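You operate a simulated robot arm through the tools that you are given. There is no shell and no other tool.

The job below is to be done with a simulated robot arm. You get a single attempt, and the scene is never put back.

Task
Start the boiler: pump water up to the green band, then switch on; open the steam valve at green pressure.
Fine: shut the feed valve after pumping.

It is judged by the outcome, as a careful person would: the job done as asked, and still so three seconds after it is handed in. It fails if anything else is knocked over, pushed out of place, dropped, spilled or broken.

Robot
A 7-joint arm with a two-finger gripper, fixed in place. Base frame: the origin is on the floor under the middle of its stand, x ahead of it, y to its left, z up. Lengths are in mm, angles in degrees, forces in N, time in s.
With the tool pointing down near the work surface it reaches from about 140 to 560 mm from the base axis. Its first joint turns from -166.0 to 166.0 degrees. Payload 1.71 kg.
The TCP is the grasp point between the finger pads, 20 mm short of the fingertips. In the tool frame z runs along the fingers and y along their closing line. The gripper opens to 96 mm; its body begins 113 mm behind the TCP.
Orientation is that of the tool frame in the base frame, as [roll, pitch, yaw] about the fixed x, y, z axes, in that order (R = Rz(yaw) Ry(pitch) Rx(roll)). With the fingers straight down and closing along the base's y, the tool's x points along the base's -x, its y along +y and its z along -z.

Tools
- The arm moves only by the tool apply_moves. Its argument "steps" is a list of rows, each a list of 2 entries, a list of its own where there are three numbers: the shift along the base's x, y, z in mm, then the turn, a rotation vector about the base's x, y, z in degrees. In form: [[[dx, dy, dz], [wx, wy, wz]], ...]. A call has 1 to 20 rows; each row is the pose to reach, as a shift and turn from the pose commanded when the call began. "claw" is the opening, from 0 (shut) to 1 (fully open), set as the call begins (left out, the last holds). A row lasts 0.2 s, in which the tool goes at most 50 mm and 8.6 degrees; a call with a longer step from one row to the next is refused whole, and so is a gripper value outside its range. Where a pose cannot be reached the arm comes as near as it can. A force on the tool above 50 N (or 10 N above the force at the start of the call, whichever is more), or a blocked arm, ends the call early, and 0.2 s more pass. The fingers move at their own pace (about 153 mm/s each) and stop on an object; they squeeze with about 33 N. The grip force told is the motor's: it shows also when the fingers shut on nothing. Time passes only in rows, and 0.2 s behind the last, so rows that repeat a pose let the fingers close. The reply holds the time, the measured pose of the TCP, the force on the tool along the base axes, the opening and the grip force, in the units named above and with some noise, with the torque about the TCP (base axes, N m) and any sound that the robot's microphone picked up.
- Cameras (640 x 400 px; columns grow to the right, rows downward): "scene" is fixed at [219.7, 499.6, 1338.3]; the picture's right is [-0.91, -0.41, 0.00], its down [-0.13, 0.29, -0.95] and it looks along [0.39, -0.86, -0.32] (base axes); focal length 230 px, centre (320, 200). "wrist" rides on the gripper at [66, 14, -145] in the tool frame; the picture's right is [-0.21, 0.98, 0.00], its down [-0.88, -0.18, -0.45] and it looks along [-0.44, -0.09, 0.90] (tool axes); focal length 275 px, centre (320, 200). There is no depth. A picture from a camera that has moved, and an enlarged one, comes with that camera's place and axes in the base frame and with its lens.
- get_image(camera): a new picture of that camera. No time passes.
- move_column(by): moves the trunk up (or, below 0, down) by that many mm; the arm rides with it, the base frame stays. It gives what a move gives, with no picture.
- inspect(camera, box): a new picture of the part [left, top, right, bottom] of that camera's present view, enlarged. No time passes.
- sign_off(): hands the job in; it is judged then, once.

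Places have to be worked out from the pictures, the camera data and where the tool is seen. Open the gripper and draw the arm clear of the work before you hand the job in, unless the task says otherwise.

The tools are called after "Call:" as a command line: name --argument value ..., lists and objects as JSON in quotes. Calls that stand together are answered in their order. apply_moves: Moves the arm, as the interface text tells. Its arguments: {"type":"object","properties":{"steps":{"type":"array","items":{"type":"array"}},"claw":{"type":"number"}},"required":["steps"]} The other tools are called the same way: move_column (by) moves the trunk up or down; get_image (camera) takes a picture; inspect (camera, box) takes an enlarged picture of a part of a camera's view; sign_off () hands the job in.

At the start:

```text
t: 0.0
tcp_pos: [424.5, -236.0, 1389.9]
tool_rot: [-180.0, 0.0, -179.9]
contact_force: [0.6, 0.0, -0.6]
torque: [0.0, -0.02, 0.01]
finger_gap: 96.1
gripper_force: 0.1
trunk travel left (down, up): [-300.0, 86.0]
```

scene: 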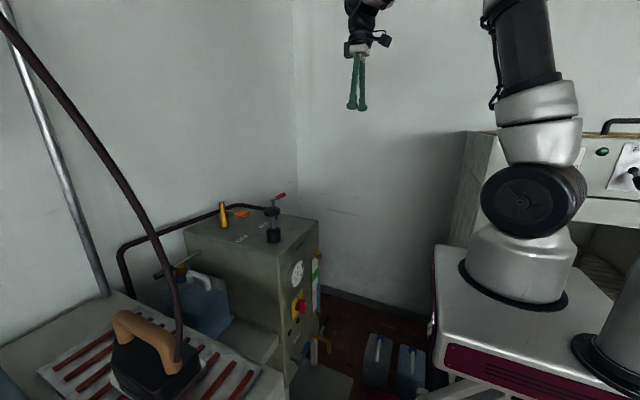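
wrist: 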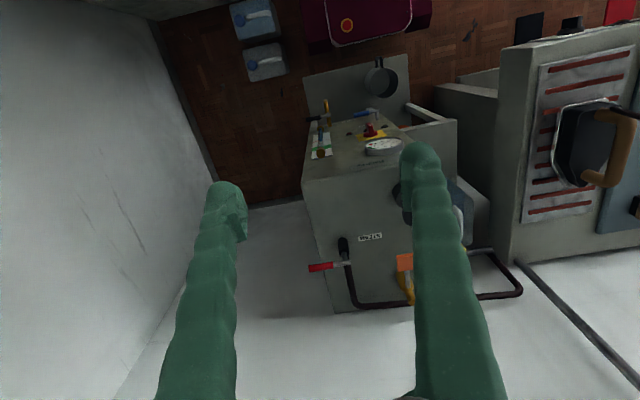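

I start by looking closely at the boiler from both cameras before moving anything.

Call:
inspect --camera "scene" --box '[110, 180, 350, 400]'

Call:
inspect --camera "wrist" --box '[280, 50, 520, 320]'

Call:
inspect --camera "scene" --box '[260, 240, 350, 400]'

Call:
inspect --camera "wrist" --box '[300, 90, 420, 170]'

```text
1.82 times, centred on (230, 290) of scene
camera zoom: at [219.7, 499.6, 1338.3], right [-0.91, -0.41, 0.0], down [-0.13, 0.29, -0.95], along [0.39, -0.86, -0.32], focal length 418 px, centre (484, 36)
```

zoom: 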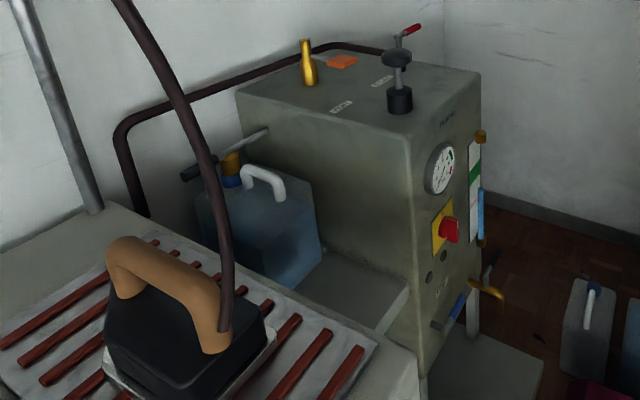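

```text
1.48 times, centred on (400, 185) of wrist
camera zoom: at [359.5, -223.0, 1533.2], right [0.21, 0.98, 0.0], down [0.88, -0.18, 0.44], along [0.43, -0.09, -0.9], focal length 408 px, centre (202, 222)
```

zoom: 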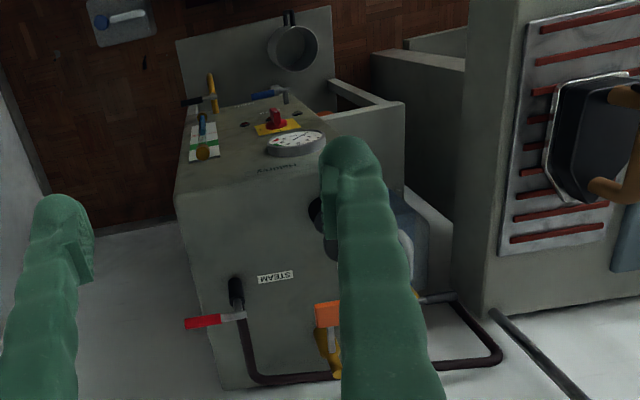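

```text
2.50 times, centred on (305, 320) of scene
camera zoom: at [219.7, 499.6, 1338.3], right [-0.91, -0.41, 0.0], down [-0.13, 0.29, -0.95], along [0.39, -0.86, -0.32], focal length 575 px, centre (358, -100)
```

zoom: 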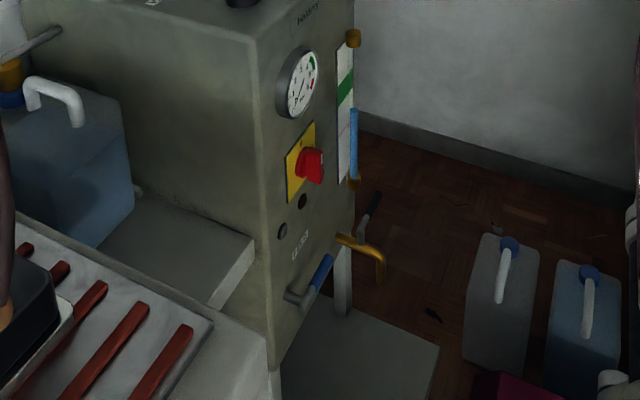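

```text
5.00 times, centred on (360, 130) of wrist
camera zoom: at [359.5, -223.0, 1533.2], right [0.21, 0.98, 0.0], down [0.88, -0.18, 0.44], along [0.43, -0.09, -0.9], focal length 1376 px, centre (120, 550)
```

zoom: 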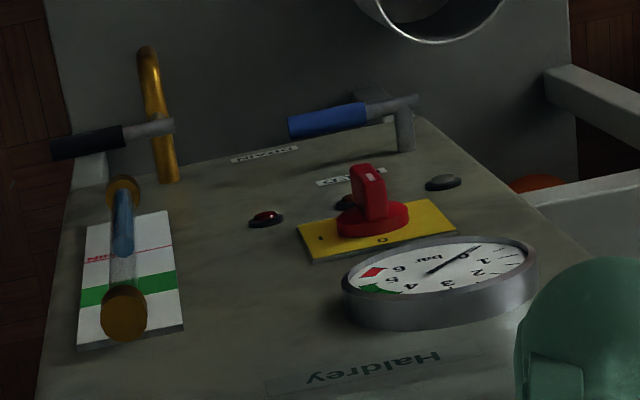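

The boiler's front faces the robot at about x≈605, y from -320 to -45, top near z≈920. I zoom in on labels, valve handles and the jug side to identify each control.

Call:
inspect --camera "scene" --box '[200, 185, 300, 250]'

Call:
inspect --camera "scene" --box '[140, 240, 240, 310]'

Call:
inspect --camera "scene" --box '[275, 245, 335, 310]'

Call:
inspect --camera "scene" --box '[275, 310, 345, 375]'

Call:
inspect --camera "wrist" --box '[300, 220, 420, 310]'

```text
6.15 times, centred on (250, 218) of scene
camera zoom: at [219.7, 499.6, 1338.3], right [-0.91, -0.41, 0.0], down [-0.13, 0.29, -0.95], along [0.39, -0.86, -0.32], focal length 1414 px, centre (751, 92)
```

zoom: 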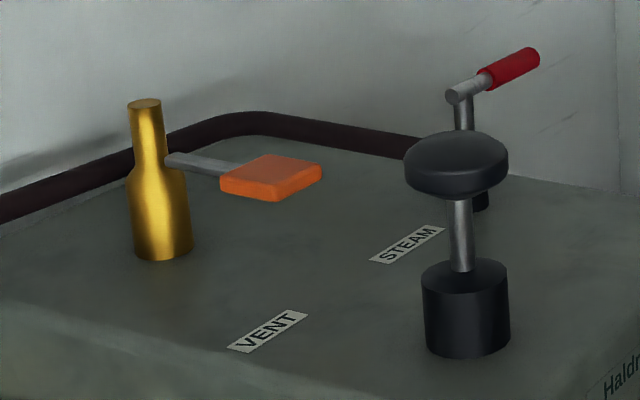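

```text
5.71 times, centred on (190, 275) of scene
camera zoom: at [219.7, 499.6, 1338.3], right [-0.91, -0.41, 0.0], down [-0.13, 0.29, -0.95], along [0.39, -0.86, -0.32], focal length 1314 px, centre (1063, -229)
```

zoom: 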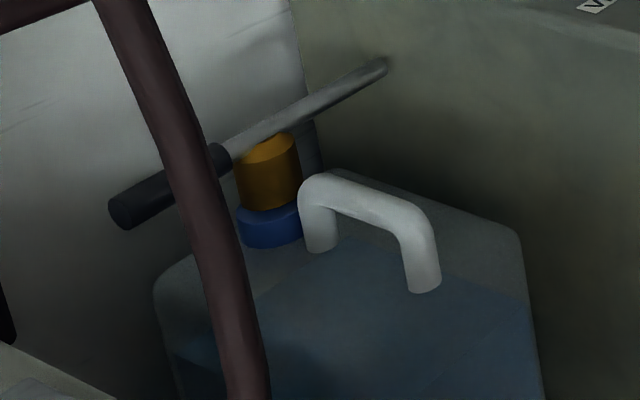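

```text
6.15 times, centred on (305, 278) of scene
camera zoom: at [219.7, 499.6, 1338.3], right [-0.91, -0.41, 0.0], down [-0.13, 0.29, -0.95], along [0.39, -0.86, -0.32], focal length 1414 px, centre (412, -277)
```

zoom: 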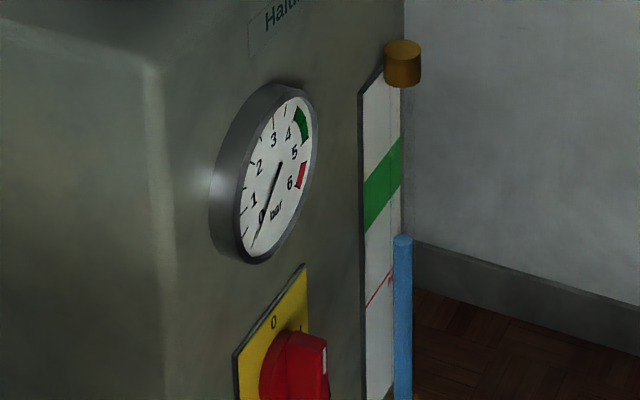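

```text
6.15 times, centred on (310, 342) of scene
camera zoom: at [219.7, 499.6, 1338.3], right [-0.91, -0.41, 0.0], down [-0.13, 0.29, -0.95], along [0.39, -0.86, -0.32], focal length 1414 px, centre (382, -677)
```

zoom: 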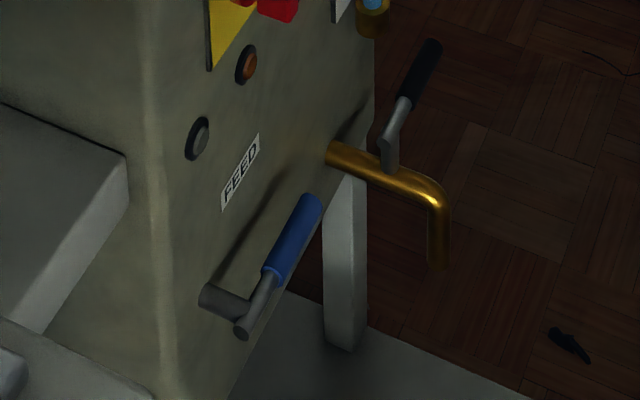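

```text
4.44 times, centred on (360, 265) of wrist
camera zoom: at [359.5, -223.0, 1533.2], right [0.21, 0.98, 0.0], down [0.88, -0.18, 0.44], along [0.43, -0.09, -0.9], focal length 1224 px, centre (142, -89)
```

zoom: 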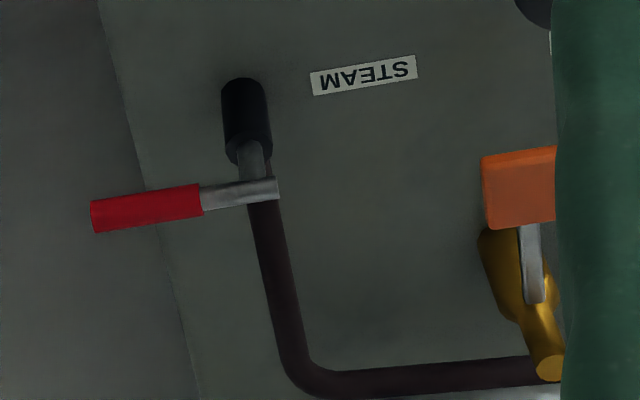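

The front has the gauge, red rotary switch, sight glass (water just above the MIN line, below green), blue FEED lever and DRAIN lever; on top are the red STEAM lever (~(773,-246,1028)), a black mushroom knob and a gold safety valve; on the +y side there seems to be a pump lever with a black grip above the jug. I shift the arm in +y high above everything for a clearer view.

Call:
apply_moves --steps '[[[0, 45, 0], [0, 0, 0]], [[0, 90, 0], [0, 0, 0]], [[0, 135, 0], [0, 0, 0]], [[0, 180, 0], [0, 0, 0]], [[0, 225, 0], [0, 0, 0]]]' --claw 1

Call:
get_image --camera "wrist"

Call:
get_image --camera "scene"

```text
t: 1.2
tcp_pos: [404.4, -11.0, 1395.2]
tool_rot: [-180.0, 0.9, -180.0]
contact_force: [0.6, 0.6, 1.1]
torque: [-0.03, -0.04, -0.02]
finger_gap: 95.9
gripper_force: 0.0
trunk travel left (down, up): [-300.0, 86.0]
```

```text
taken
camera wrist: at [335.7, 3.3, 1539.0], right [0.21, 0.98, 0.0], down [0.87, -0.18, 0.46], along [0.45, -0.09, -0.89], focal length 275 px, centre (320, 200)
```

wrist: 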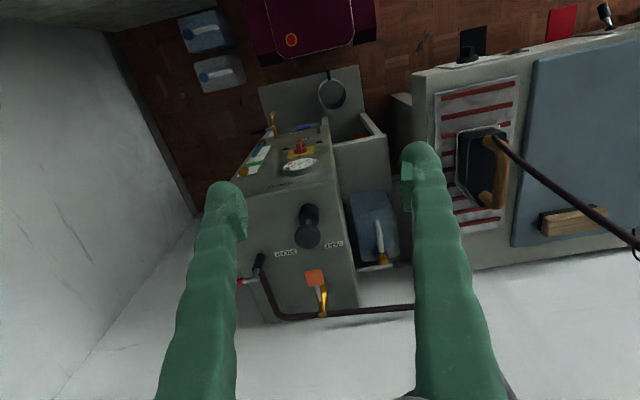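

```text
taken
```

scene: 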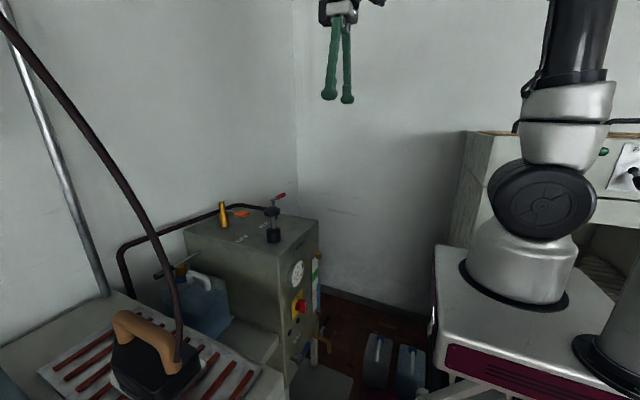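

The arm ended slightly off in x (404), perhaps still settling. I zoom in on the side of the boiler and jug.

Call:
inspect --camera "wrist" --box '[220, 180, 420, 330]'

Call:
inspect --camera "wrist" --box '[320, 180, 420, 280]'

Call:
inspect --camera "wrist" --box '[230, 90, 400, 200]'

Call:
apply_moves --steps '[[[0, 0, 0], [0, 0, 0]], [[0, 0, 0], [0, 0, 0]]]'

```text
2.67 times, centred on (320, 255) of wrist
camera zoom: at [335.7, 3.3, 1539.0], right [0.21, 0.98, 0.0], down [0.87, -0.18, 0.46], along [0.45, -0.09, -0.89], focal length 734 px, centre (320, 53)
```

zoom: 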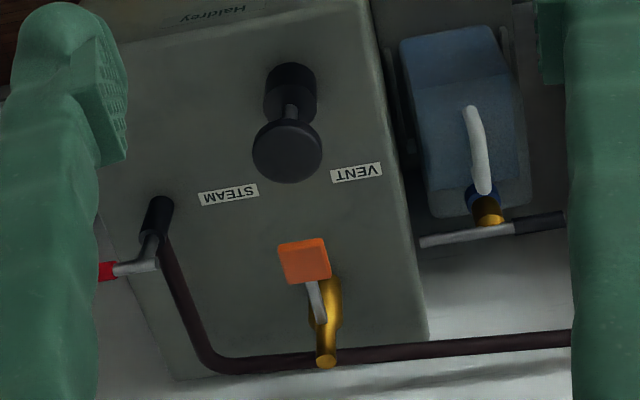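

```text
4.00 times, centred on (370, 230) of wrist
camera zoom: at [335.7, 3.3, 1539.0], right [0.21, 0.98, 0.0], down [0.87, -0.18, 0.46], along [0.45, -0.09, -0.89], focal length 1101 px, centre (120, 80)
```

zoom: 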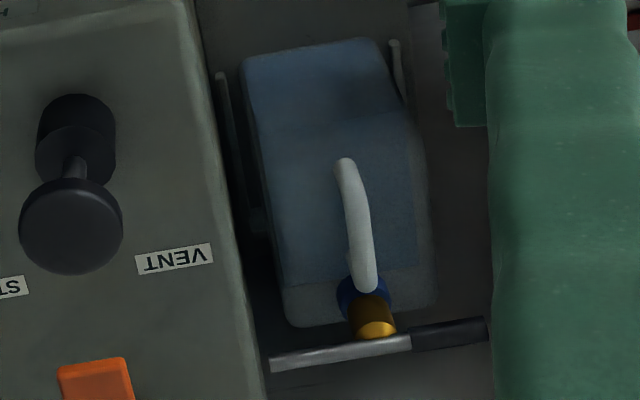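

```text
3.64 times, centred on (315, 145) of wrist
camera zoom: at [335.7, 3.3, 1539.0], right [0.21, 0.98, 0.0], down [0.87, -0.18, 0.46], along [0.45, -0.09, -0.89], focal length 1001 px, centre (338, 400)
```

zoom: 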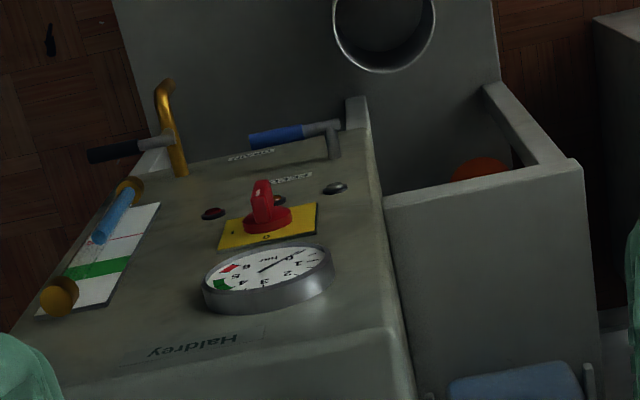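

```text
t: 1.8
tcp_pos: [405.1, -12.5, 1395.1]
tool_rot: [-180.0, 0.7, -180.0]
contact_force: [0.3, 0.0, -0.3]
torque: [0.02, -0.01, -0.02]
finger_gap: 95.9
gripper_force: 0.0
trunk travel left (down, up): [-300.0, 86.0]
```

The pump lever is a horizontal bar along y at about x≈930, z≈883, from y≈0 (boiler side) to y≈165 (black grip); the feed lever is at about (560, -40…-140, 465). The arm needs to be lower to reach these, so I lower the trunk with the tool clear in front of the boiler.

Call:
move_column --by -150

Call:
get_image --camera "wrist"

Call:
get_image --camera "scene"

```text
t: 3.5
tcp_pos: [403.9, -11.2, 1246.9]
tool_rot: [180.0, 0.9, 179.9]
contact_force: [-0.2, 0.2, 0.5]
torque: [-0.01, -0.02, -0.02]
finger_gap: 95.9
gripper_force: 0.1
trunk travel left (down, up): [-150.0, 236.0]
```

```text
taken
camera wrist: at [337.0, 1.5, 1389.4], right [0.21, 0.98, 0.0], down [0.87, -0.18, 0.46], along [0.45, -0.09, -0.89], focal length 275 px, centre (320, 200)
```

wrist: 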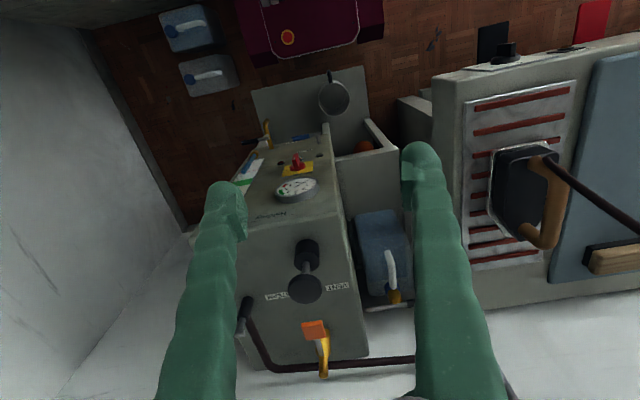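

```text
taken
```

scene: 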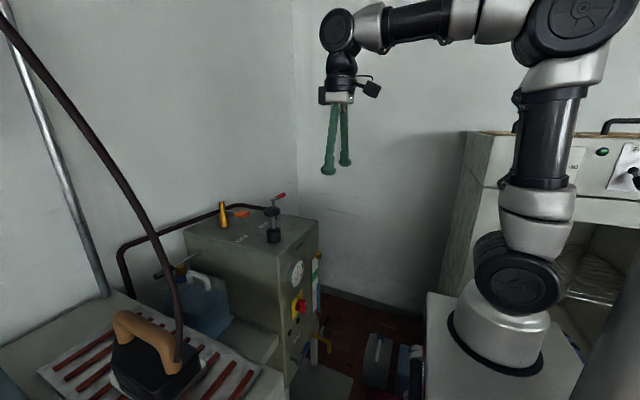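

The arm geometry looks like shoulder ≈1067 mm high now with roughly 780 mm to the wrist plus ~267 mm of tool, so the pump lever at ~940 mm is reachable with the tool pointing forward. I lower the trunk the rest of the way; the tool hangs in free space in front of the boiler.

Call:
move_column --by -120

Call:
get_image --camera "wrist"

Call:
get_image --camera "scene"

```text
t: 5.0
tcp_pos: [403.6, -10.4, 1125.6]
tool_rot: [179.9, 0.8, -179.9]
contact_force: [0.6, 0.3, 0.5]
torque: [-0.01, 0.0, 0.01]
finger_gap: 96.0
gripper_force: 0.0
trunk travel left (down, up): [-30.0, 356.0]
```

```text
taken
camera wrist: at [336.8, 1.5, 1268.4], right [0.21, 0.98, 0.0], down [0.87, -0.18, 0.46], along [0.45, -0.09, -0.89], focal length 275 px, centre (320, 200)
```

wrist: 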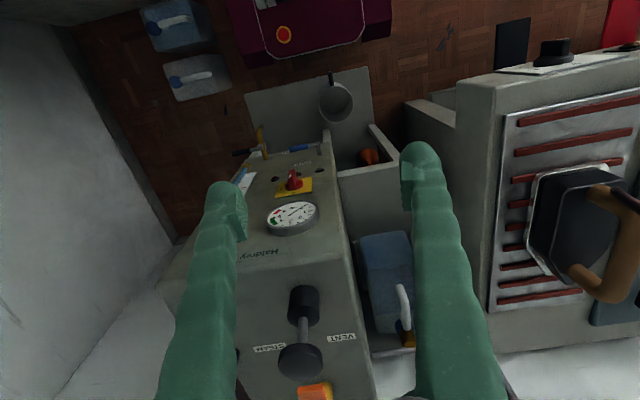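

```text
taken
```

scene: 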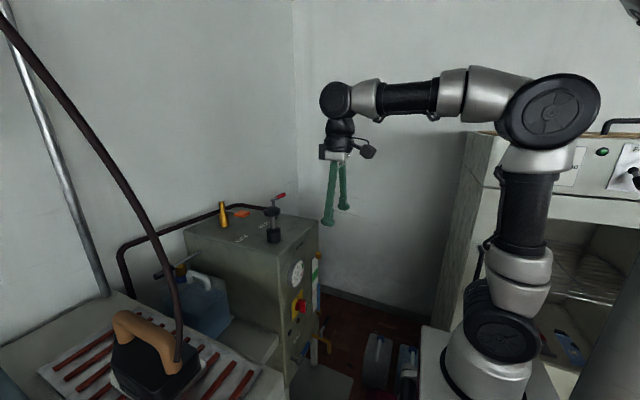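

Now I zoom in on the front panel, sight glass and feed lever from this closer view.

Call:
inspect --camera "wrist" --box '[220, 110, 380, 220]'

Call:
inspect --camera "wrist" --box '[340, 210, 420, 370]'

Call:
inspect --camera "wrist" --box '[230, 110, 340, 190]'

```text
3.64 times, centred on (300, 165) of wrist
camera zoom: at [336.8, 1.5, 1268.4], right [0.21, 0.98, 0.0], down [0.87, -0.18, 0.46], along [0.45, -0.09, -0.89], focal length 1001 px, centre (393, 327)
```

zoom: 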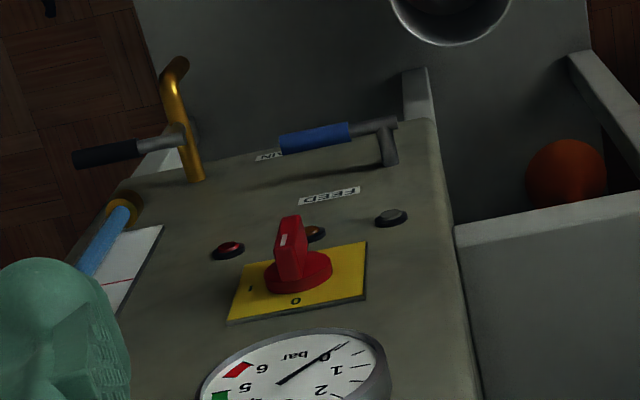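

```text
2.50 times, centred on (380, 290) of wrist
camera zoom: at [336.8, 1.5, 1268.4], right [0.21, 0.98, 0.0], down [0.87, -0.18, 0.46], along [0.45, -0.09, -0.89], focal length 688 px, centre (170, -25)
```

zoom: 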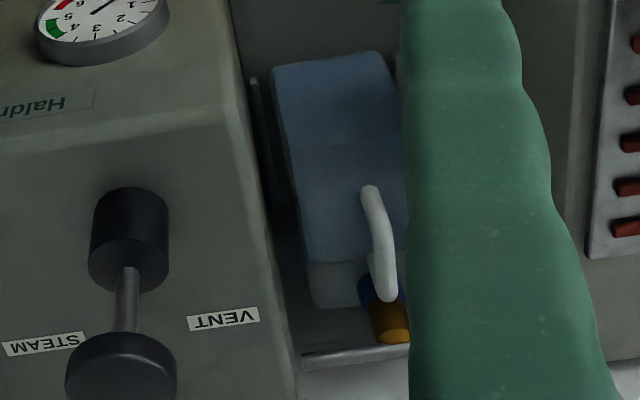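

```text
5.00 times, centred on (285, 150) of wrist
camera zoom: at [336.8, 1.5, 1268.4], right [0.21, 0.98, 0.0], down [0.87, -0.18, 0.46], along [0.45, -0.09, -0.89], focal length 1376 px, centre (495, 450)
```

zoom: 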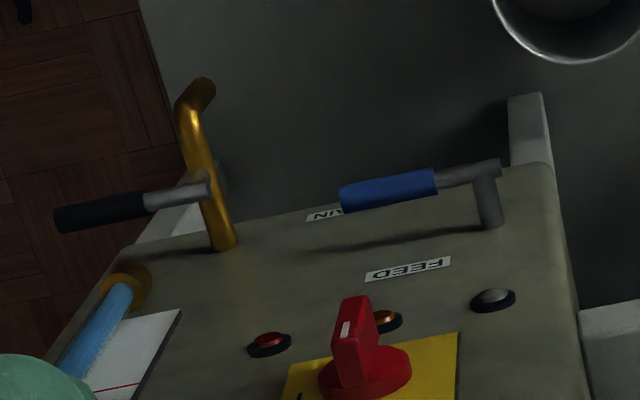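

Switch knob points to "0" at top with "1" on the right (-y) side, so it needs a +90° turn about +x. Next I tilt the tool forward 45° and move toward +y to view the pump lever and jug.

Call:
apply_moves --steps '[[[25, 22, 0], [0, -7.5, 0]], [[50, 44, 0], [0, -15, 0]], [[75, 66, 0], [0, -22.5, 0]], [[100, 88, 0], [0, -30, 0]], [[125, 110, 0], [0, -37.5, 0]], [[150, 132, 0], [0, -45, 0]], [[150, 132, 0], [0, -45, 0]]]'

Call:
get_image --camera "wrist"

Call:
get_image --camera "scene"

```text
t: 6.7
tcp_pos: [554.9, 119.9, 1121.4]
tool_rot: [180.0, 45.9, -179.9]
contact_force: [0.7, 0.6, 0.7]
torque: [-0.02, -0.02, -0.03]
finger_gap: 96.3
gripper_force: 0.0
trunk travel left (down, up): [-30.0, 356.0]
```

```text
taken
camera wrist: at [404.9, 133.6, 1174.4], right [0.14, 0.98, 0.15], down [0.29, -0.18, 0.94], along [0.95, -0.09, -0.31], focal length 275 px, centre (320, 200)
```

wrist: 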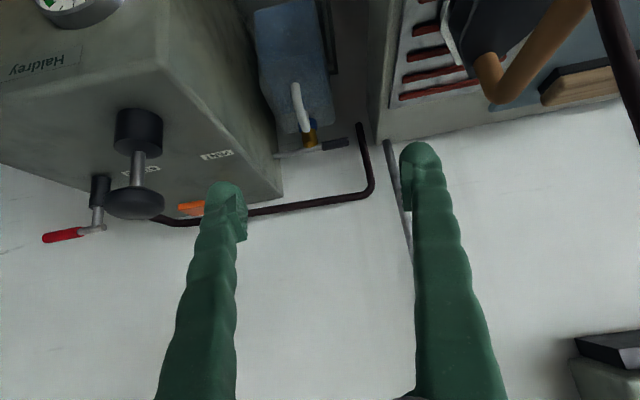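

```text
taken
```

scene: 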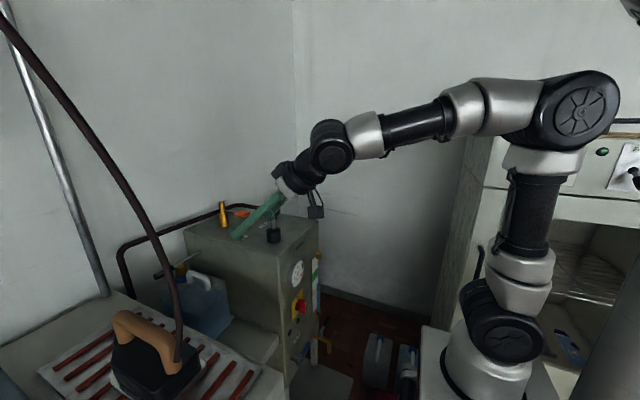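

I zoom in on the jug, gold fitting and pump lever from this lower angle (the picture is upside down).

Call:
inspect --camera "wrist" --box '[240, 60, 390, 220]'

Call:
inspect --camera "wrist" --box '[30, 90, 290, 260]'

```text
2.50 times, centred on (315, 140) of wrist
camera zoom: at [404.9, 133.6, 1174.4], right [0.14, 0.98, 0.15], down [0.29, -0.18, 0.94], along [0.95, -0.09, -0.31], focal length 688 px, centre (332, 350)
```

zoom: 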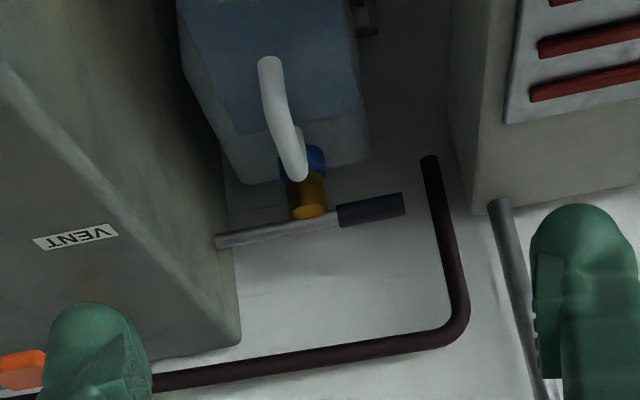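

```text
2.35 times, centred on (160, 175) of wrist
camera zoom: at [404.9, 133.6, 1174.4], right [0.14, 0.98, 0.15], down [0.29, -0.18, 0.94], along [0.95, -0.09, -0.31], focal length 648 px, centre (696, 259)
```

zoom: 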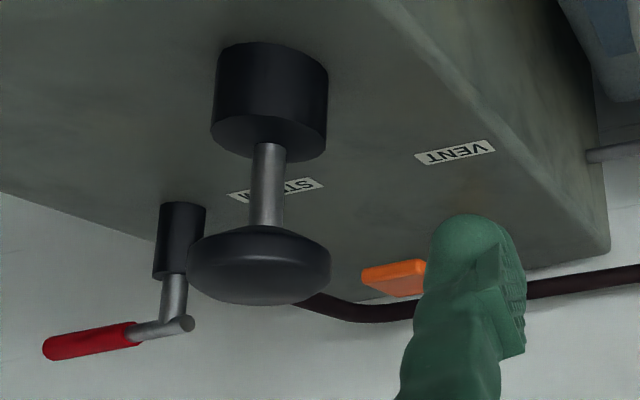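

I move the camera closer to the pump lever and jug to understand the mechanism; the path is clear, about 90 mm to the +y side of the boiler and well above the jug.

Call:
apply_moves --steps '[[[45, 0, -10], [0, 0, 0]], [[90, 0, -20], [0, 0, 0]], [[135, 0, -30], [0, 0, 0]], [[180, 0, -40], [0, 0, 0]], [[180, 0, -40], [0, 0, 0]]]'

Call:
get_image --camera "wrist"

Call:
inspect --camera "wrist" --box '[200, 80, 440, 230]'

```text
t: 7.8
tcp_pos: [735.3, 119.4, 1085.2]
tool_rot: [180.0, 45.8, 180.0]
contact_force: [1.2, 0.1, 0.3]
torque: [-0.01, 0.02, 0.02]
finger_gap: 96.1
gripper_force: 0.1
trunk travel left (down, up): [-30.0, 356.0]
```

```text
taken
camera wrist: at [586.4, 132.7, 1138.6], right [0.14, 0.98, 0.15], down [0.29, -0.18, 0.94], along [0.95, -0.09, -0.31], focal length 275 px, centre (320, 200)
```

wrist: 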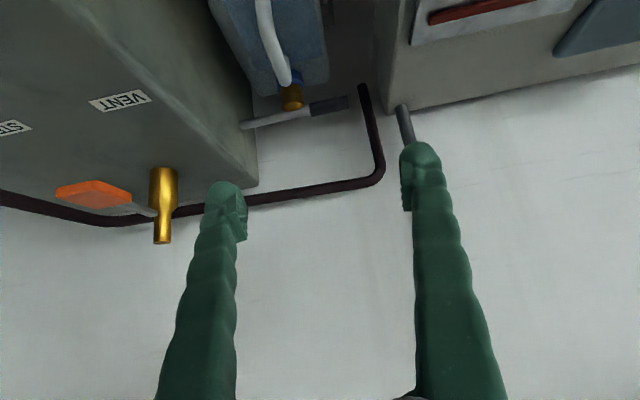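

```text
2.67 times, centred on (320, 155) of wrist
camera zoom: at [586.4, 132.7, 1138.6], right [0.14, 0.98, 0.15], down [0.29, -0.18, 0.94], along [0.95, -0.09, -0.31], focal length 734 px, centre (320, 320)
```

zoom: 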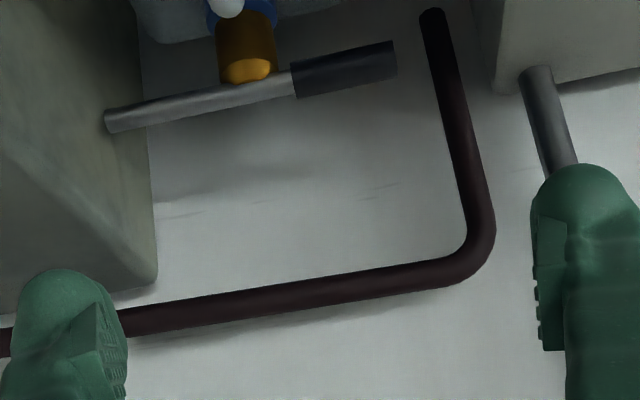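

The lever is mounted on the boiler's side face (y≈-5) with a gold pump barrel right below it (top ≈(939,80,867)), so it is a hand pump lever swinging about an x-axis. I roll the gripper 90° about its own axis so the fingers can straddle the lever from above and below.

Call:
apply_moves --steps '[[[0, 0, 0], [-5.79, 0, 5.79]], [[0, 0, 0], [-11.57, 0, 11.57]], [[0, 0, 0], [-17.36, 0, 17.36]], [[0, 0, 0], [-23.14, 0, 23.14]], [[0, 0, 0], [-28.93, 0, 28.93]], [[0, 0, 0], [-34.71, 0, 34.71]], [[0, 0, 0], [-40.5, 0, 40.5]], [[0, 0, 0], [-46.28, 0, 46.28]], [[0, 0, 0], [-52.07, 0, 52.07]], [[0, 0, 0], [-57.85, 0, 57.85]], [[0, 0, 0], [-63.64, 0, 63.64]], [[0, 0, 0], [-63.64, 0, 63.64]]]'

Call:
get_image --camera "wrist"

Call:
get_image --camera "scene"

```text
t: 10.4
tcp_pos: [734.2, 121.0, 1085.3]
tool_rot: [-135.1, 0.6, -89.3]
contact_force: [0.9, 0.1, 0.3]
torque: [-0.03, -0.01, 0.0]
finger_gap: 96.1
gripper_force: 0.1
trunk travel left (down, up): [-30.0, 356.0]
```

```text
taken
camera wrist: at [623.0, 52.6, 1176.4], right [-0.7, 0.2, -0.69], down [-0.19, 0.87, 0.45], along [0.69, 0.45, -0.57], focal length 275 px, centre (320, 200)
```

wrist: 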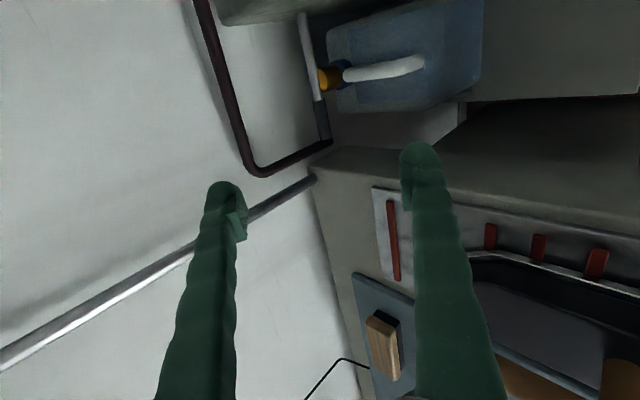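

```text
taken
```

scene: 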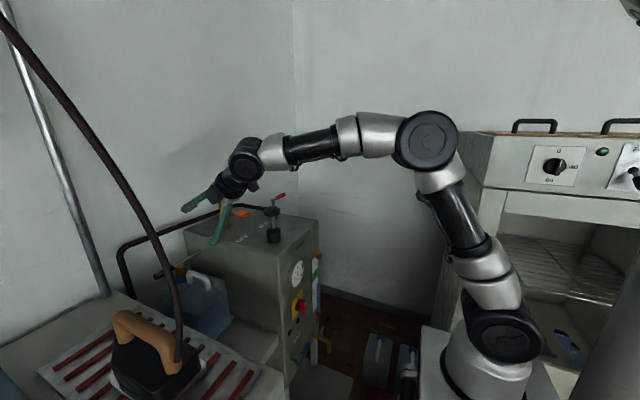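

Lever refined: grip end at about (928,167,889), black grip from y≈105, so I aim for (928,142,886). I flatten the tool to ~25° below horizontal, narrow the fingers to ~53 mm and go to a pre-approach point 90 mm short of the grip.

Call:
apply_moves --steps '[[[22, 4, -32], [0, -4, 0]], [[45, 8, -64], [0, -8, 0]], [[67, 13, -97], [0, -12, 0]], [[90, 17, -129], [0, -16, 0]], [[112, 21, -161], [0, -20, 0]], [[112, 21, -161], [0, -20, 0]]]' --claw 0.55

Call:
get_image --camera "wrist"

Call:
get_image --camera "scene"

```text
t: 11.8
tcp_pos: [846.4, 143.9, 920.8]
tool_rot: [-115.0, 0.5, -89.1]
contact_force: [-0.5, -0.3, -0.7]
torque: [-0.03, 0.01, -0.07]
finger_gap: 52.6
gripper_force: 0.1
trunk travel left (down, up): [-30.0, 356.0]
```

```text
taken
camera wrist: at [711.6, 75.6, 969.6], right [-0.42, 0.21, -0.88], down [-0.34, 0.87, 0.36], along [0.84, 0.45, -0.29], focal length 275 px, centre (320, 200)
```

wrist: 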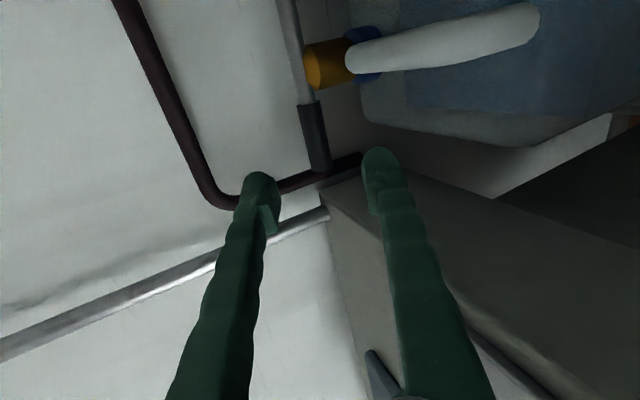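

```text
taken
```

scene: 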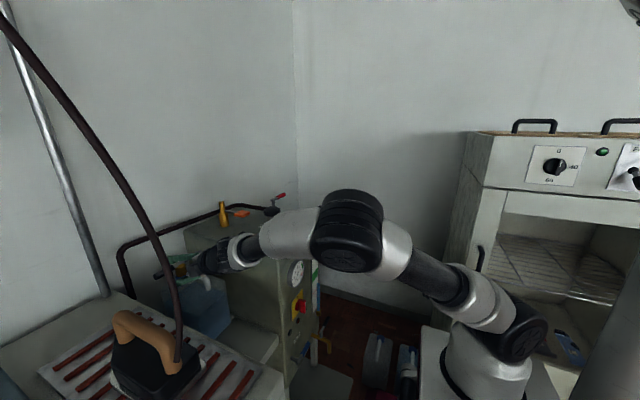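

The lever's black grip lines up between the fingers. I advance 90 mm along the tool axis so the fingers straddle it, without closing.

Call:
apply_moves --steps '[[[20, 0, -9], [0, 0, 0]], [[41, 0, -19], [0, 0, 0]], [[61, 0, -28], [0, 0, 0]], [[80, 0, -37], [0, 0, 0]], [[80, 0, -37], [0, 0, 0]]]'

Call:
get_image --camera "wrist"

Call:
get_image --camera "scene"

```text
t: 13.1
tcp_pos: [928.7, 138.4, 886.9]
tool_rot: [-115.0, 0.5, -89.3]
contact_force: [0.2, 0.1, 0.1]
torque: [0.02, 0.04, 0.02]
finger_gap: 52.6
gripper_force: 0.0
trunk travel left (down, up): [-30.0, 356.0]
```

```text
taken
camera wrist: at [792.9, 70.7, 936.0], right [-0.42, 0.21, -0.88], down [-0.34, 0.87, 0.36], along [0.85, 0.45, -0.29], focal length 275 px, centre (320, 200)
```

wrist: 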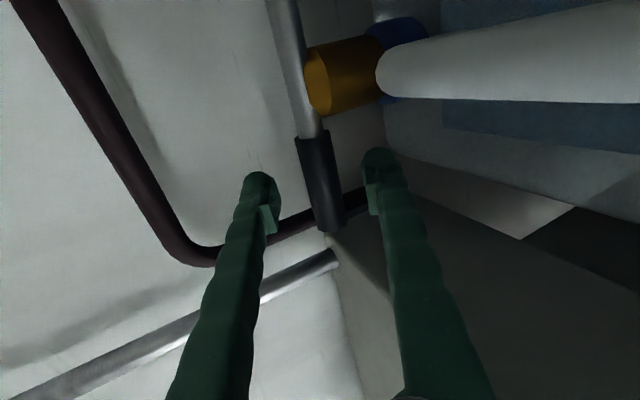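

```text
taken
```

scene: 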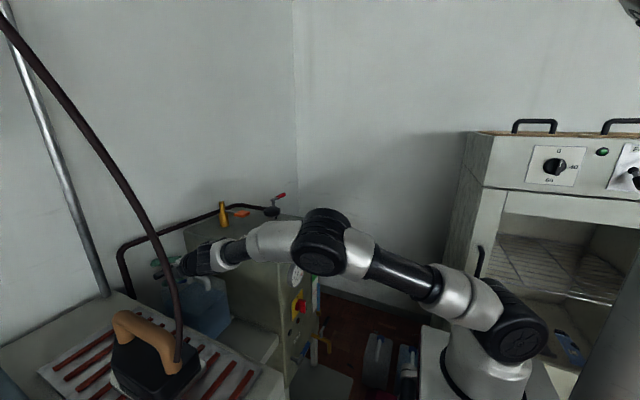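

The lever sits centred between the fingers at TCP depth, no contact force yet. I narrow the fingers to a loose 30 mm gap around the ~19 mm grip and gently try lifting it about 12° around its pivot on the boiler side.

Call:
apply_moves --steps '[[[0, 0, 0], [0, 0, 0]], [[0, -1, 10], [4, 0, 0]], [[0, -2.6, 19.9], [8, 0, 0]], [[0, -5, 29.6], [12, 0, 0]]]' --claw 0.31

Call:
get_image --camera "wrist"

```text
t: 14.1
tcp_pos: [927.9, 132.9, 919.2]
tool_rot: [-114.7, 12.5, -89.3]
contact_force: [-1.4, -0.4, -0.6]
torque: [-0.02, 0.0, 0.0]
finger_gap: 30.4
gripper_force: 0.2
trunk travel left (down, up): [-30.0, 356.0]
```

```text
taken
camera wrist: at [792.0, 55.9, 950.8], right [-0.42, 0.39, -0.82], down [-0.34, 0.77, 0.54], along [0.85, 0.5, -0.19], focal length 275 px, centre (320, 200)
```

wrist: 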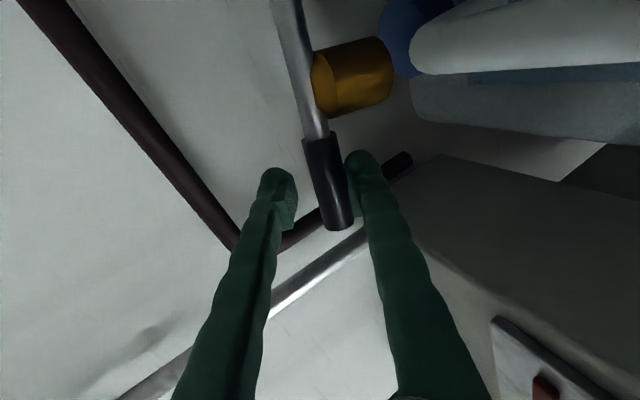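

The lever follows upward freely with almost no force, so it swings up as expected. I keep lifting in small steps watching the force.

Call:
apply_moves --steps '[[[0, -3, 9.6], [4, 0, 0]], [[0, -6.7, 18.9], [8, 0, 0]]]'

Call:
get_image --camera "wrist"

```text
t: 14.7
tcp_pos: [928.7, 125.1, 936.2]
tool_rot: [-114.6, 20.5, -89.3]
contact_force: [-0.4, -1.0, -1.2]
torque: [-0.02, 0.01, 0.0]
finger_gap: 30.4
gripper_force: 0.5
trunk travel left (down, up): [-30.0, 356.0]
```

```text
taken
camera wrist: at [793.2, 45.3, 958.6], right [-0.42, 0.5, -0.76], down [-0.33, 0.69, 0.64], along [0.85, 0.52, -0.12], focal length 275 px, centre (320, 200)
```

wrist: 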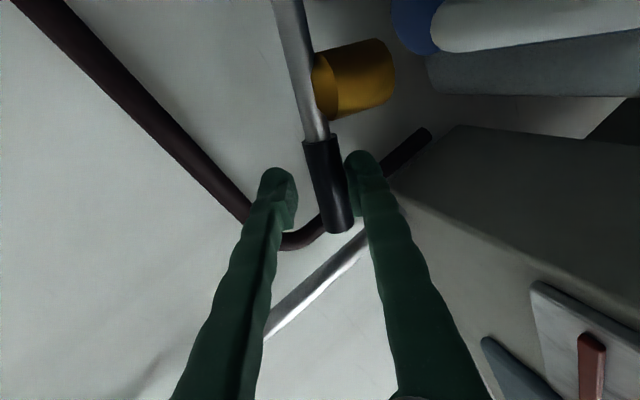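

Gold piece moves together with the lever (part of the pump). I continue lifting to find the top of the stroke.

Call:
apply_moves --steps '[[[0, -4.4, 9.1], [4, 0, 0]], [[0, -9.3, 17.8], [8, 0, 0]]]'

Call:
get_image --camera "wrist"

Call:
get_image --camera "scene"

```text
t: 15.2
tcp_pos: [927.5, 117.2, 953.9]
tool_rot: [-114.6, 28.6, -89.4]
contact_force: [-1.2, -1.1, -0.5]
torque: [-0.06, -0.01, -0.05]
finger_gap: 30.2
gripper_force: 0.2
trunk travel left (down, up): [-30.0, 356.0]
```

```text
taken
camera wrist: at [791.8, 34.2, 964.1], right [-0.42, 0.6, -0.68], down [-0.34, 0.6, 0.73], along [0.85, 0.53, -0.05], focal length 275 px, centre (320, 200)
```

wrist: 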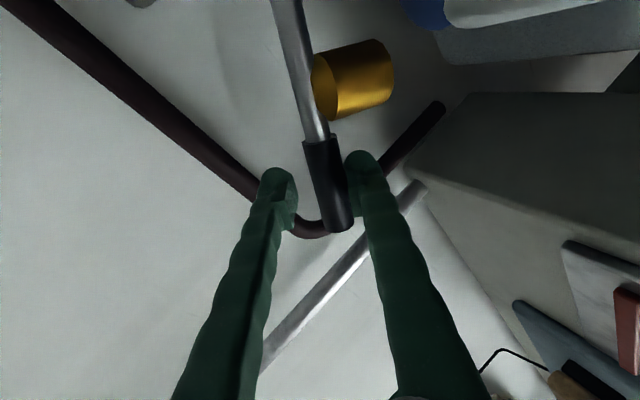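

```text
taken
```

scene: 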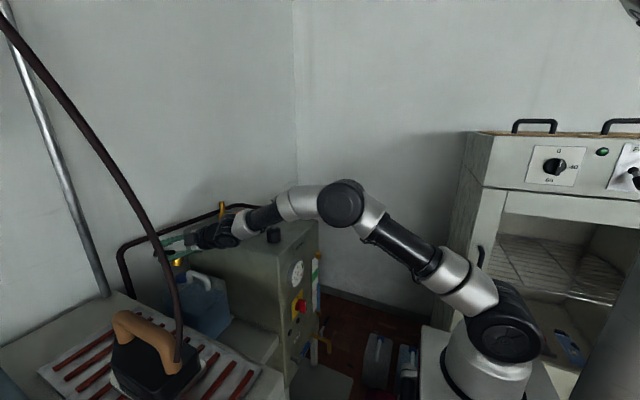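

Still free. I lift a little further to look for the upper stop.

Call:
apply_moves --steps '[[[0, -5.6, 8.4], [4, 0, 0]], [[0, -11.7, 16.3], [8, 0, 0]]]'

Call:
get_image --camera "wrist"

Call:
inspect --camera "scene" --box '[130, 180, 340, 320]'

```text
t: 15.8
tcp_pos: [927.0, 104.0, 970.9]
tool_rot: [-114.5, 36.4, -89.2]
contact_force: [-1.1, 0.6, -0.1]
torque: [0.0, 0.02, -0.02]
finger_gap: 29.5
gripper_force: 0.0
trunk travel left (down, up): [-30.0, 356.0]
```

```text
taken
camera wrist: at [791.8, 20.8, 969.6], right [-0.42, 0.69, -0.59], down [-0.33, 0.49, 0.8], along [0.85, 0.53, 0.03], focal length 275 px, centre (320, 200)
```

wrist: 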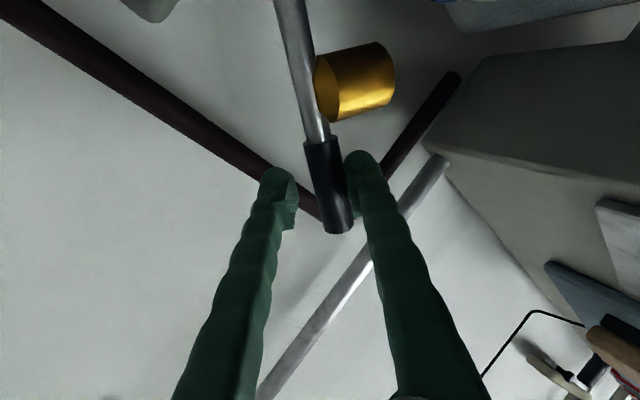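

```text
2.86 times, centred on (235, 250) of scene
camera zoom: at [219.7, 499.6, 1338.3], right [-0.91, -0.41, 0.0], down [-0.13, 0.29, -0.95], along [0.39, -0.86, -0.32], focal length 657 px, centre (563, 57)
```

zoom: 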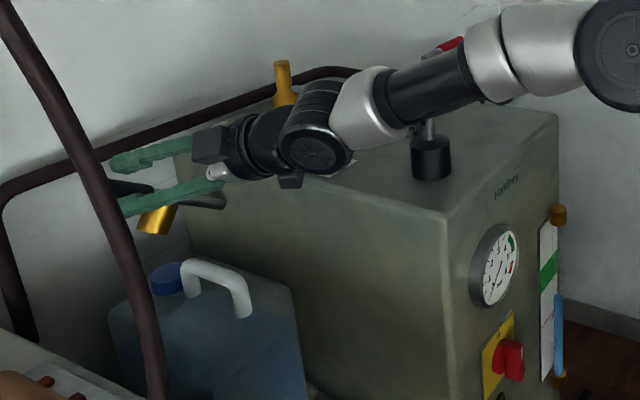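

No stop found by 36° and the water level hasn't changed yet. I now push the lever back down along the same arc to the start position and check the sight glass.

Call:
apply_moves --steps '[[[0, 11.7, -16.3], [-8, 0, 0]], [[0, 21, -34.1], [-16, 0, 0]], [[0, 27.7, -53], [-24, 0, 0]], [[0, 31.7, -72.6], [-32, 0, 0]], [[0, 32.7, -82.6], [-36, 0, 0]]]'

Call:
inspect --camera "scene" --box '[130, 180, 340, 320]'

Call:
get_image --camera "wrist"

```text
t: 17.1
tcp_pos: [929.3, 141.0, 885.4]
tool_rot: [-114.9, 0.3, -89.2]
contact_force: [0.1, 0.0, 0.2]
torque: [0.01, 0.01, -0.03]
finger_gap: 29.6
gripper_force: 0.1
trunk travel left (down, up): [-30.0, 356.0]
```

```text
2.86 times, centred on (235, 250) of scene
camera zoom: at [219.7, 499.6, 1338.3], right [-0.91, -0.41, 0.0], down [-0.13, 0.29, -0.95], along [0.39, -0.86, -0.32], focal length 657 px, centre (563, 57)
```

zoom: 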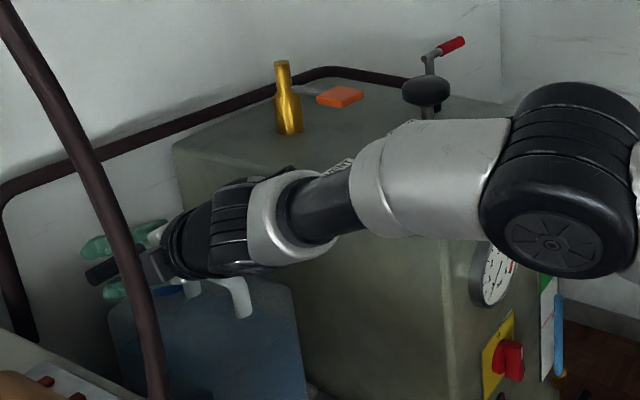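

```text
taken
camera wrist: at [792.4, 73.1, 934.3], right [-0.42, 0.21, -0.89], down [-0.34, 0.87, 0.36], along [0.84, 0.45, -0.29], focal length 275 px, centre (320, 200)
```

wrist: 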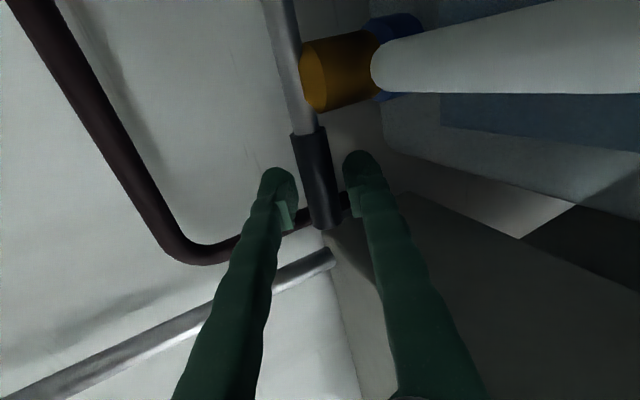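

I check the sight glass closely for any level change.

Call:
inspect --camera "scene" --box '[285, 245, 335, 315]'

```text
5.71 times, centred on (310, 280) of scene
camera zoom: at [219.7, 499.6, 1338.3], right [-0.91, -0.41, 0.0], down [-0.13, 0.29, -0.95], along [0.39, -0.86, -0.32], focal length 1314 px, centre (377, -257)
```

zoom: 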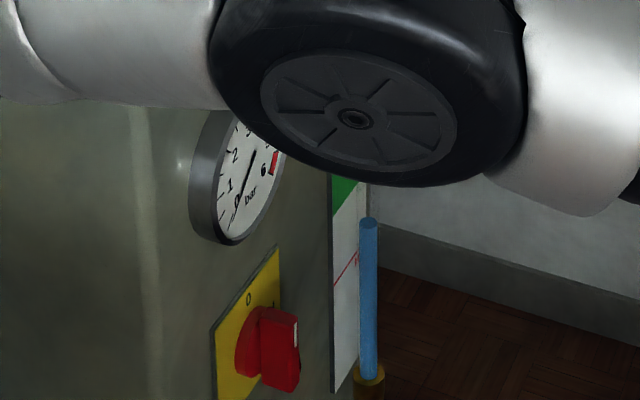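

I take a tighter zoom on the tube's top for a reference reading before more strokes.

Call:
inspect --camera "scene" --box '[308, 268, 324, 284]'

```text
16.00 times, centred on (316, 276) of scene
camera zoom: at [219.7, 499.6, 1338.3], right [-0.91, -0.41, 0.0], down [-0.13, 0.29, -0.95], along [0.39, -0.86, -0.32], focal length 3678 px, centre (384, -1016)
```

zoom: 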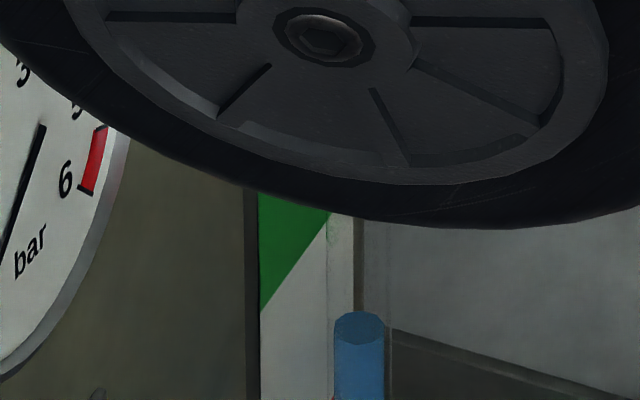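

Reference: tube's water top at row 323 in this zoom. I do one full stroke up to 36° and down to slightly below the start, then compare.

Call:
apply_moves --steps '[[[0, -2.6, 19.9], [8, 0, 0]], [[0, -8, 39.2], [16, 0, 0]], [[0, -16.1, 57.6], [24, 0, 0]], [[0, -26.6, 74.7], [32, 0, 0]], [[0, -32.7, 82.6], [36, 0, 0]], [[0, -26.6, 74.7], [32, 0, 0]], [[0, -16.1, 57.6], [24, 0, 0]], [[0, -8, 39.2], [16, 0, 0]], [[0, -2.6, 19.9], [8, 0, 0]], [[0, 0, 0], [0, 0, 0]], [[0, 0.3, -8], [-3, 0, 0]]]'

Call:
inspect --camera "scene" --box '[308, 268, 324, 284]'

Call:
get_image --camera "wrist"

```text
t: 19.4
tcp_pos: [927.3, 140.2, 879.7]
tool_rot: [-115.1, -2.6, -89.3]
contact_force: [0.9, 0.0, 1.4]
torque: [-0.02, 0.01, -0.06]
finger_gap: 30.2
gripper_force: 0.2
trunk travel left (down, up): [-30.0, 356.0]
```

```text
16.00 times, centred on (316, 276) of scene
camera zoom: at [219.7, 499.6, 1338.3], right [-0.91, -0.41, 0.0], down [-0.13, 0.29, -0.95], along [0.39, -0.86, -0.32], focal length 3678 px, centre (384, -1016)
```

zoom: 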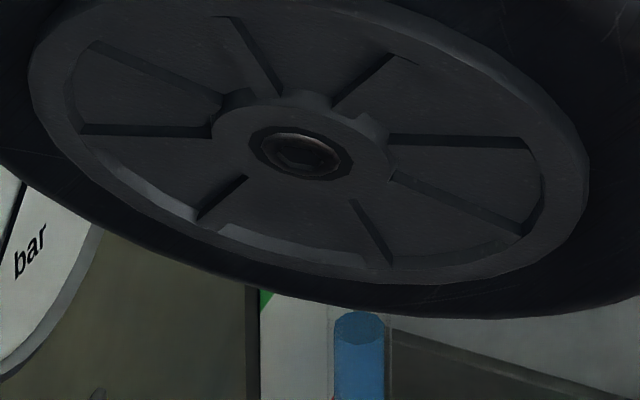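

```text
taken
camera wrist: at [791.1, 74.9, 931.5], right [-0.42, 0.16, -0.89], down [-0.34, 0.89, 0.32], along [0.84, 0.43, -0.32], focal length 275 px, centre (320, 200)
```

wrist: 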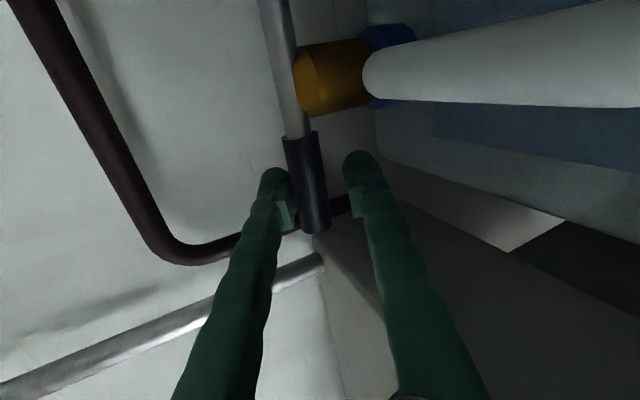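

Water level is unchanged after a full stroke, so the feed valve is most likely still shut (its lever is crosswise like the closed drain and steam levers) and must be opened for pumping. I back off the pump lever along the tool axis with the fingers opened slightly.

Call:
apply_moves --steps '[[[0, 0, 5], [0, 0, 0]], [[-36, 0, 22], [0, 0, 0]], [[-72, 0, 40], [0, 0, 0]], [[-115, 0, 60], [0, 0, 0]], [[-160, 0, 80], [0, 0, 0]]]' --claw 0.45

Call:
get_image --camera "wrist"

Call:
get_image --camera "scene"

```text
t: 20.6
tcp_pos: [763.7, 139.8, 960.5]
tool_rot: [-115.2, -2.5, -89.0]
contact_force: [0.0, -0.3, -0.4]
torque: [-0.02, 0.01, 0.02]
finger_gap: 43.3
gripper_force: 0.1
trunk travel left (down, up): [-30.0, 356.0]
```

```text
taken
camera wrist: at [627.4, 74.1, 1010.9], right [-0.42, 0.16, -0.89], down [-0.34, 0.89, 0.32], along [0.84, 0.43, -0.32], focal length 275 px, centre (320, 200)
```

wrist: 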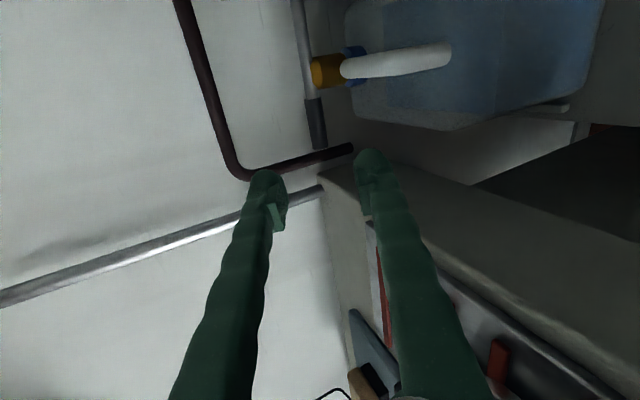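

```text
taken
```

scene: 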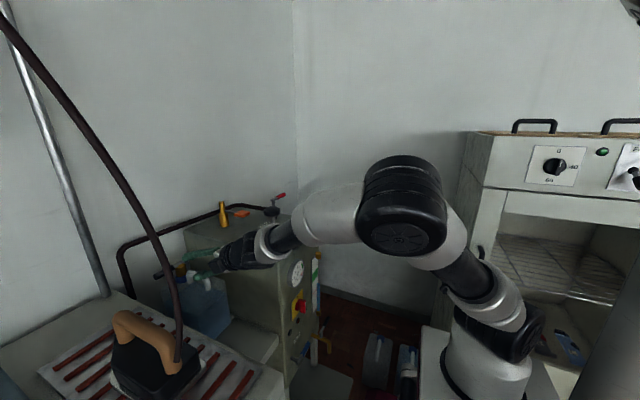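

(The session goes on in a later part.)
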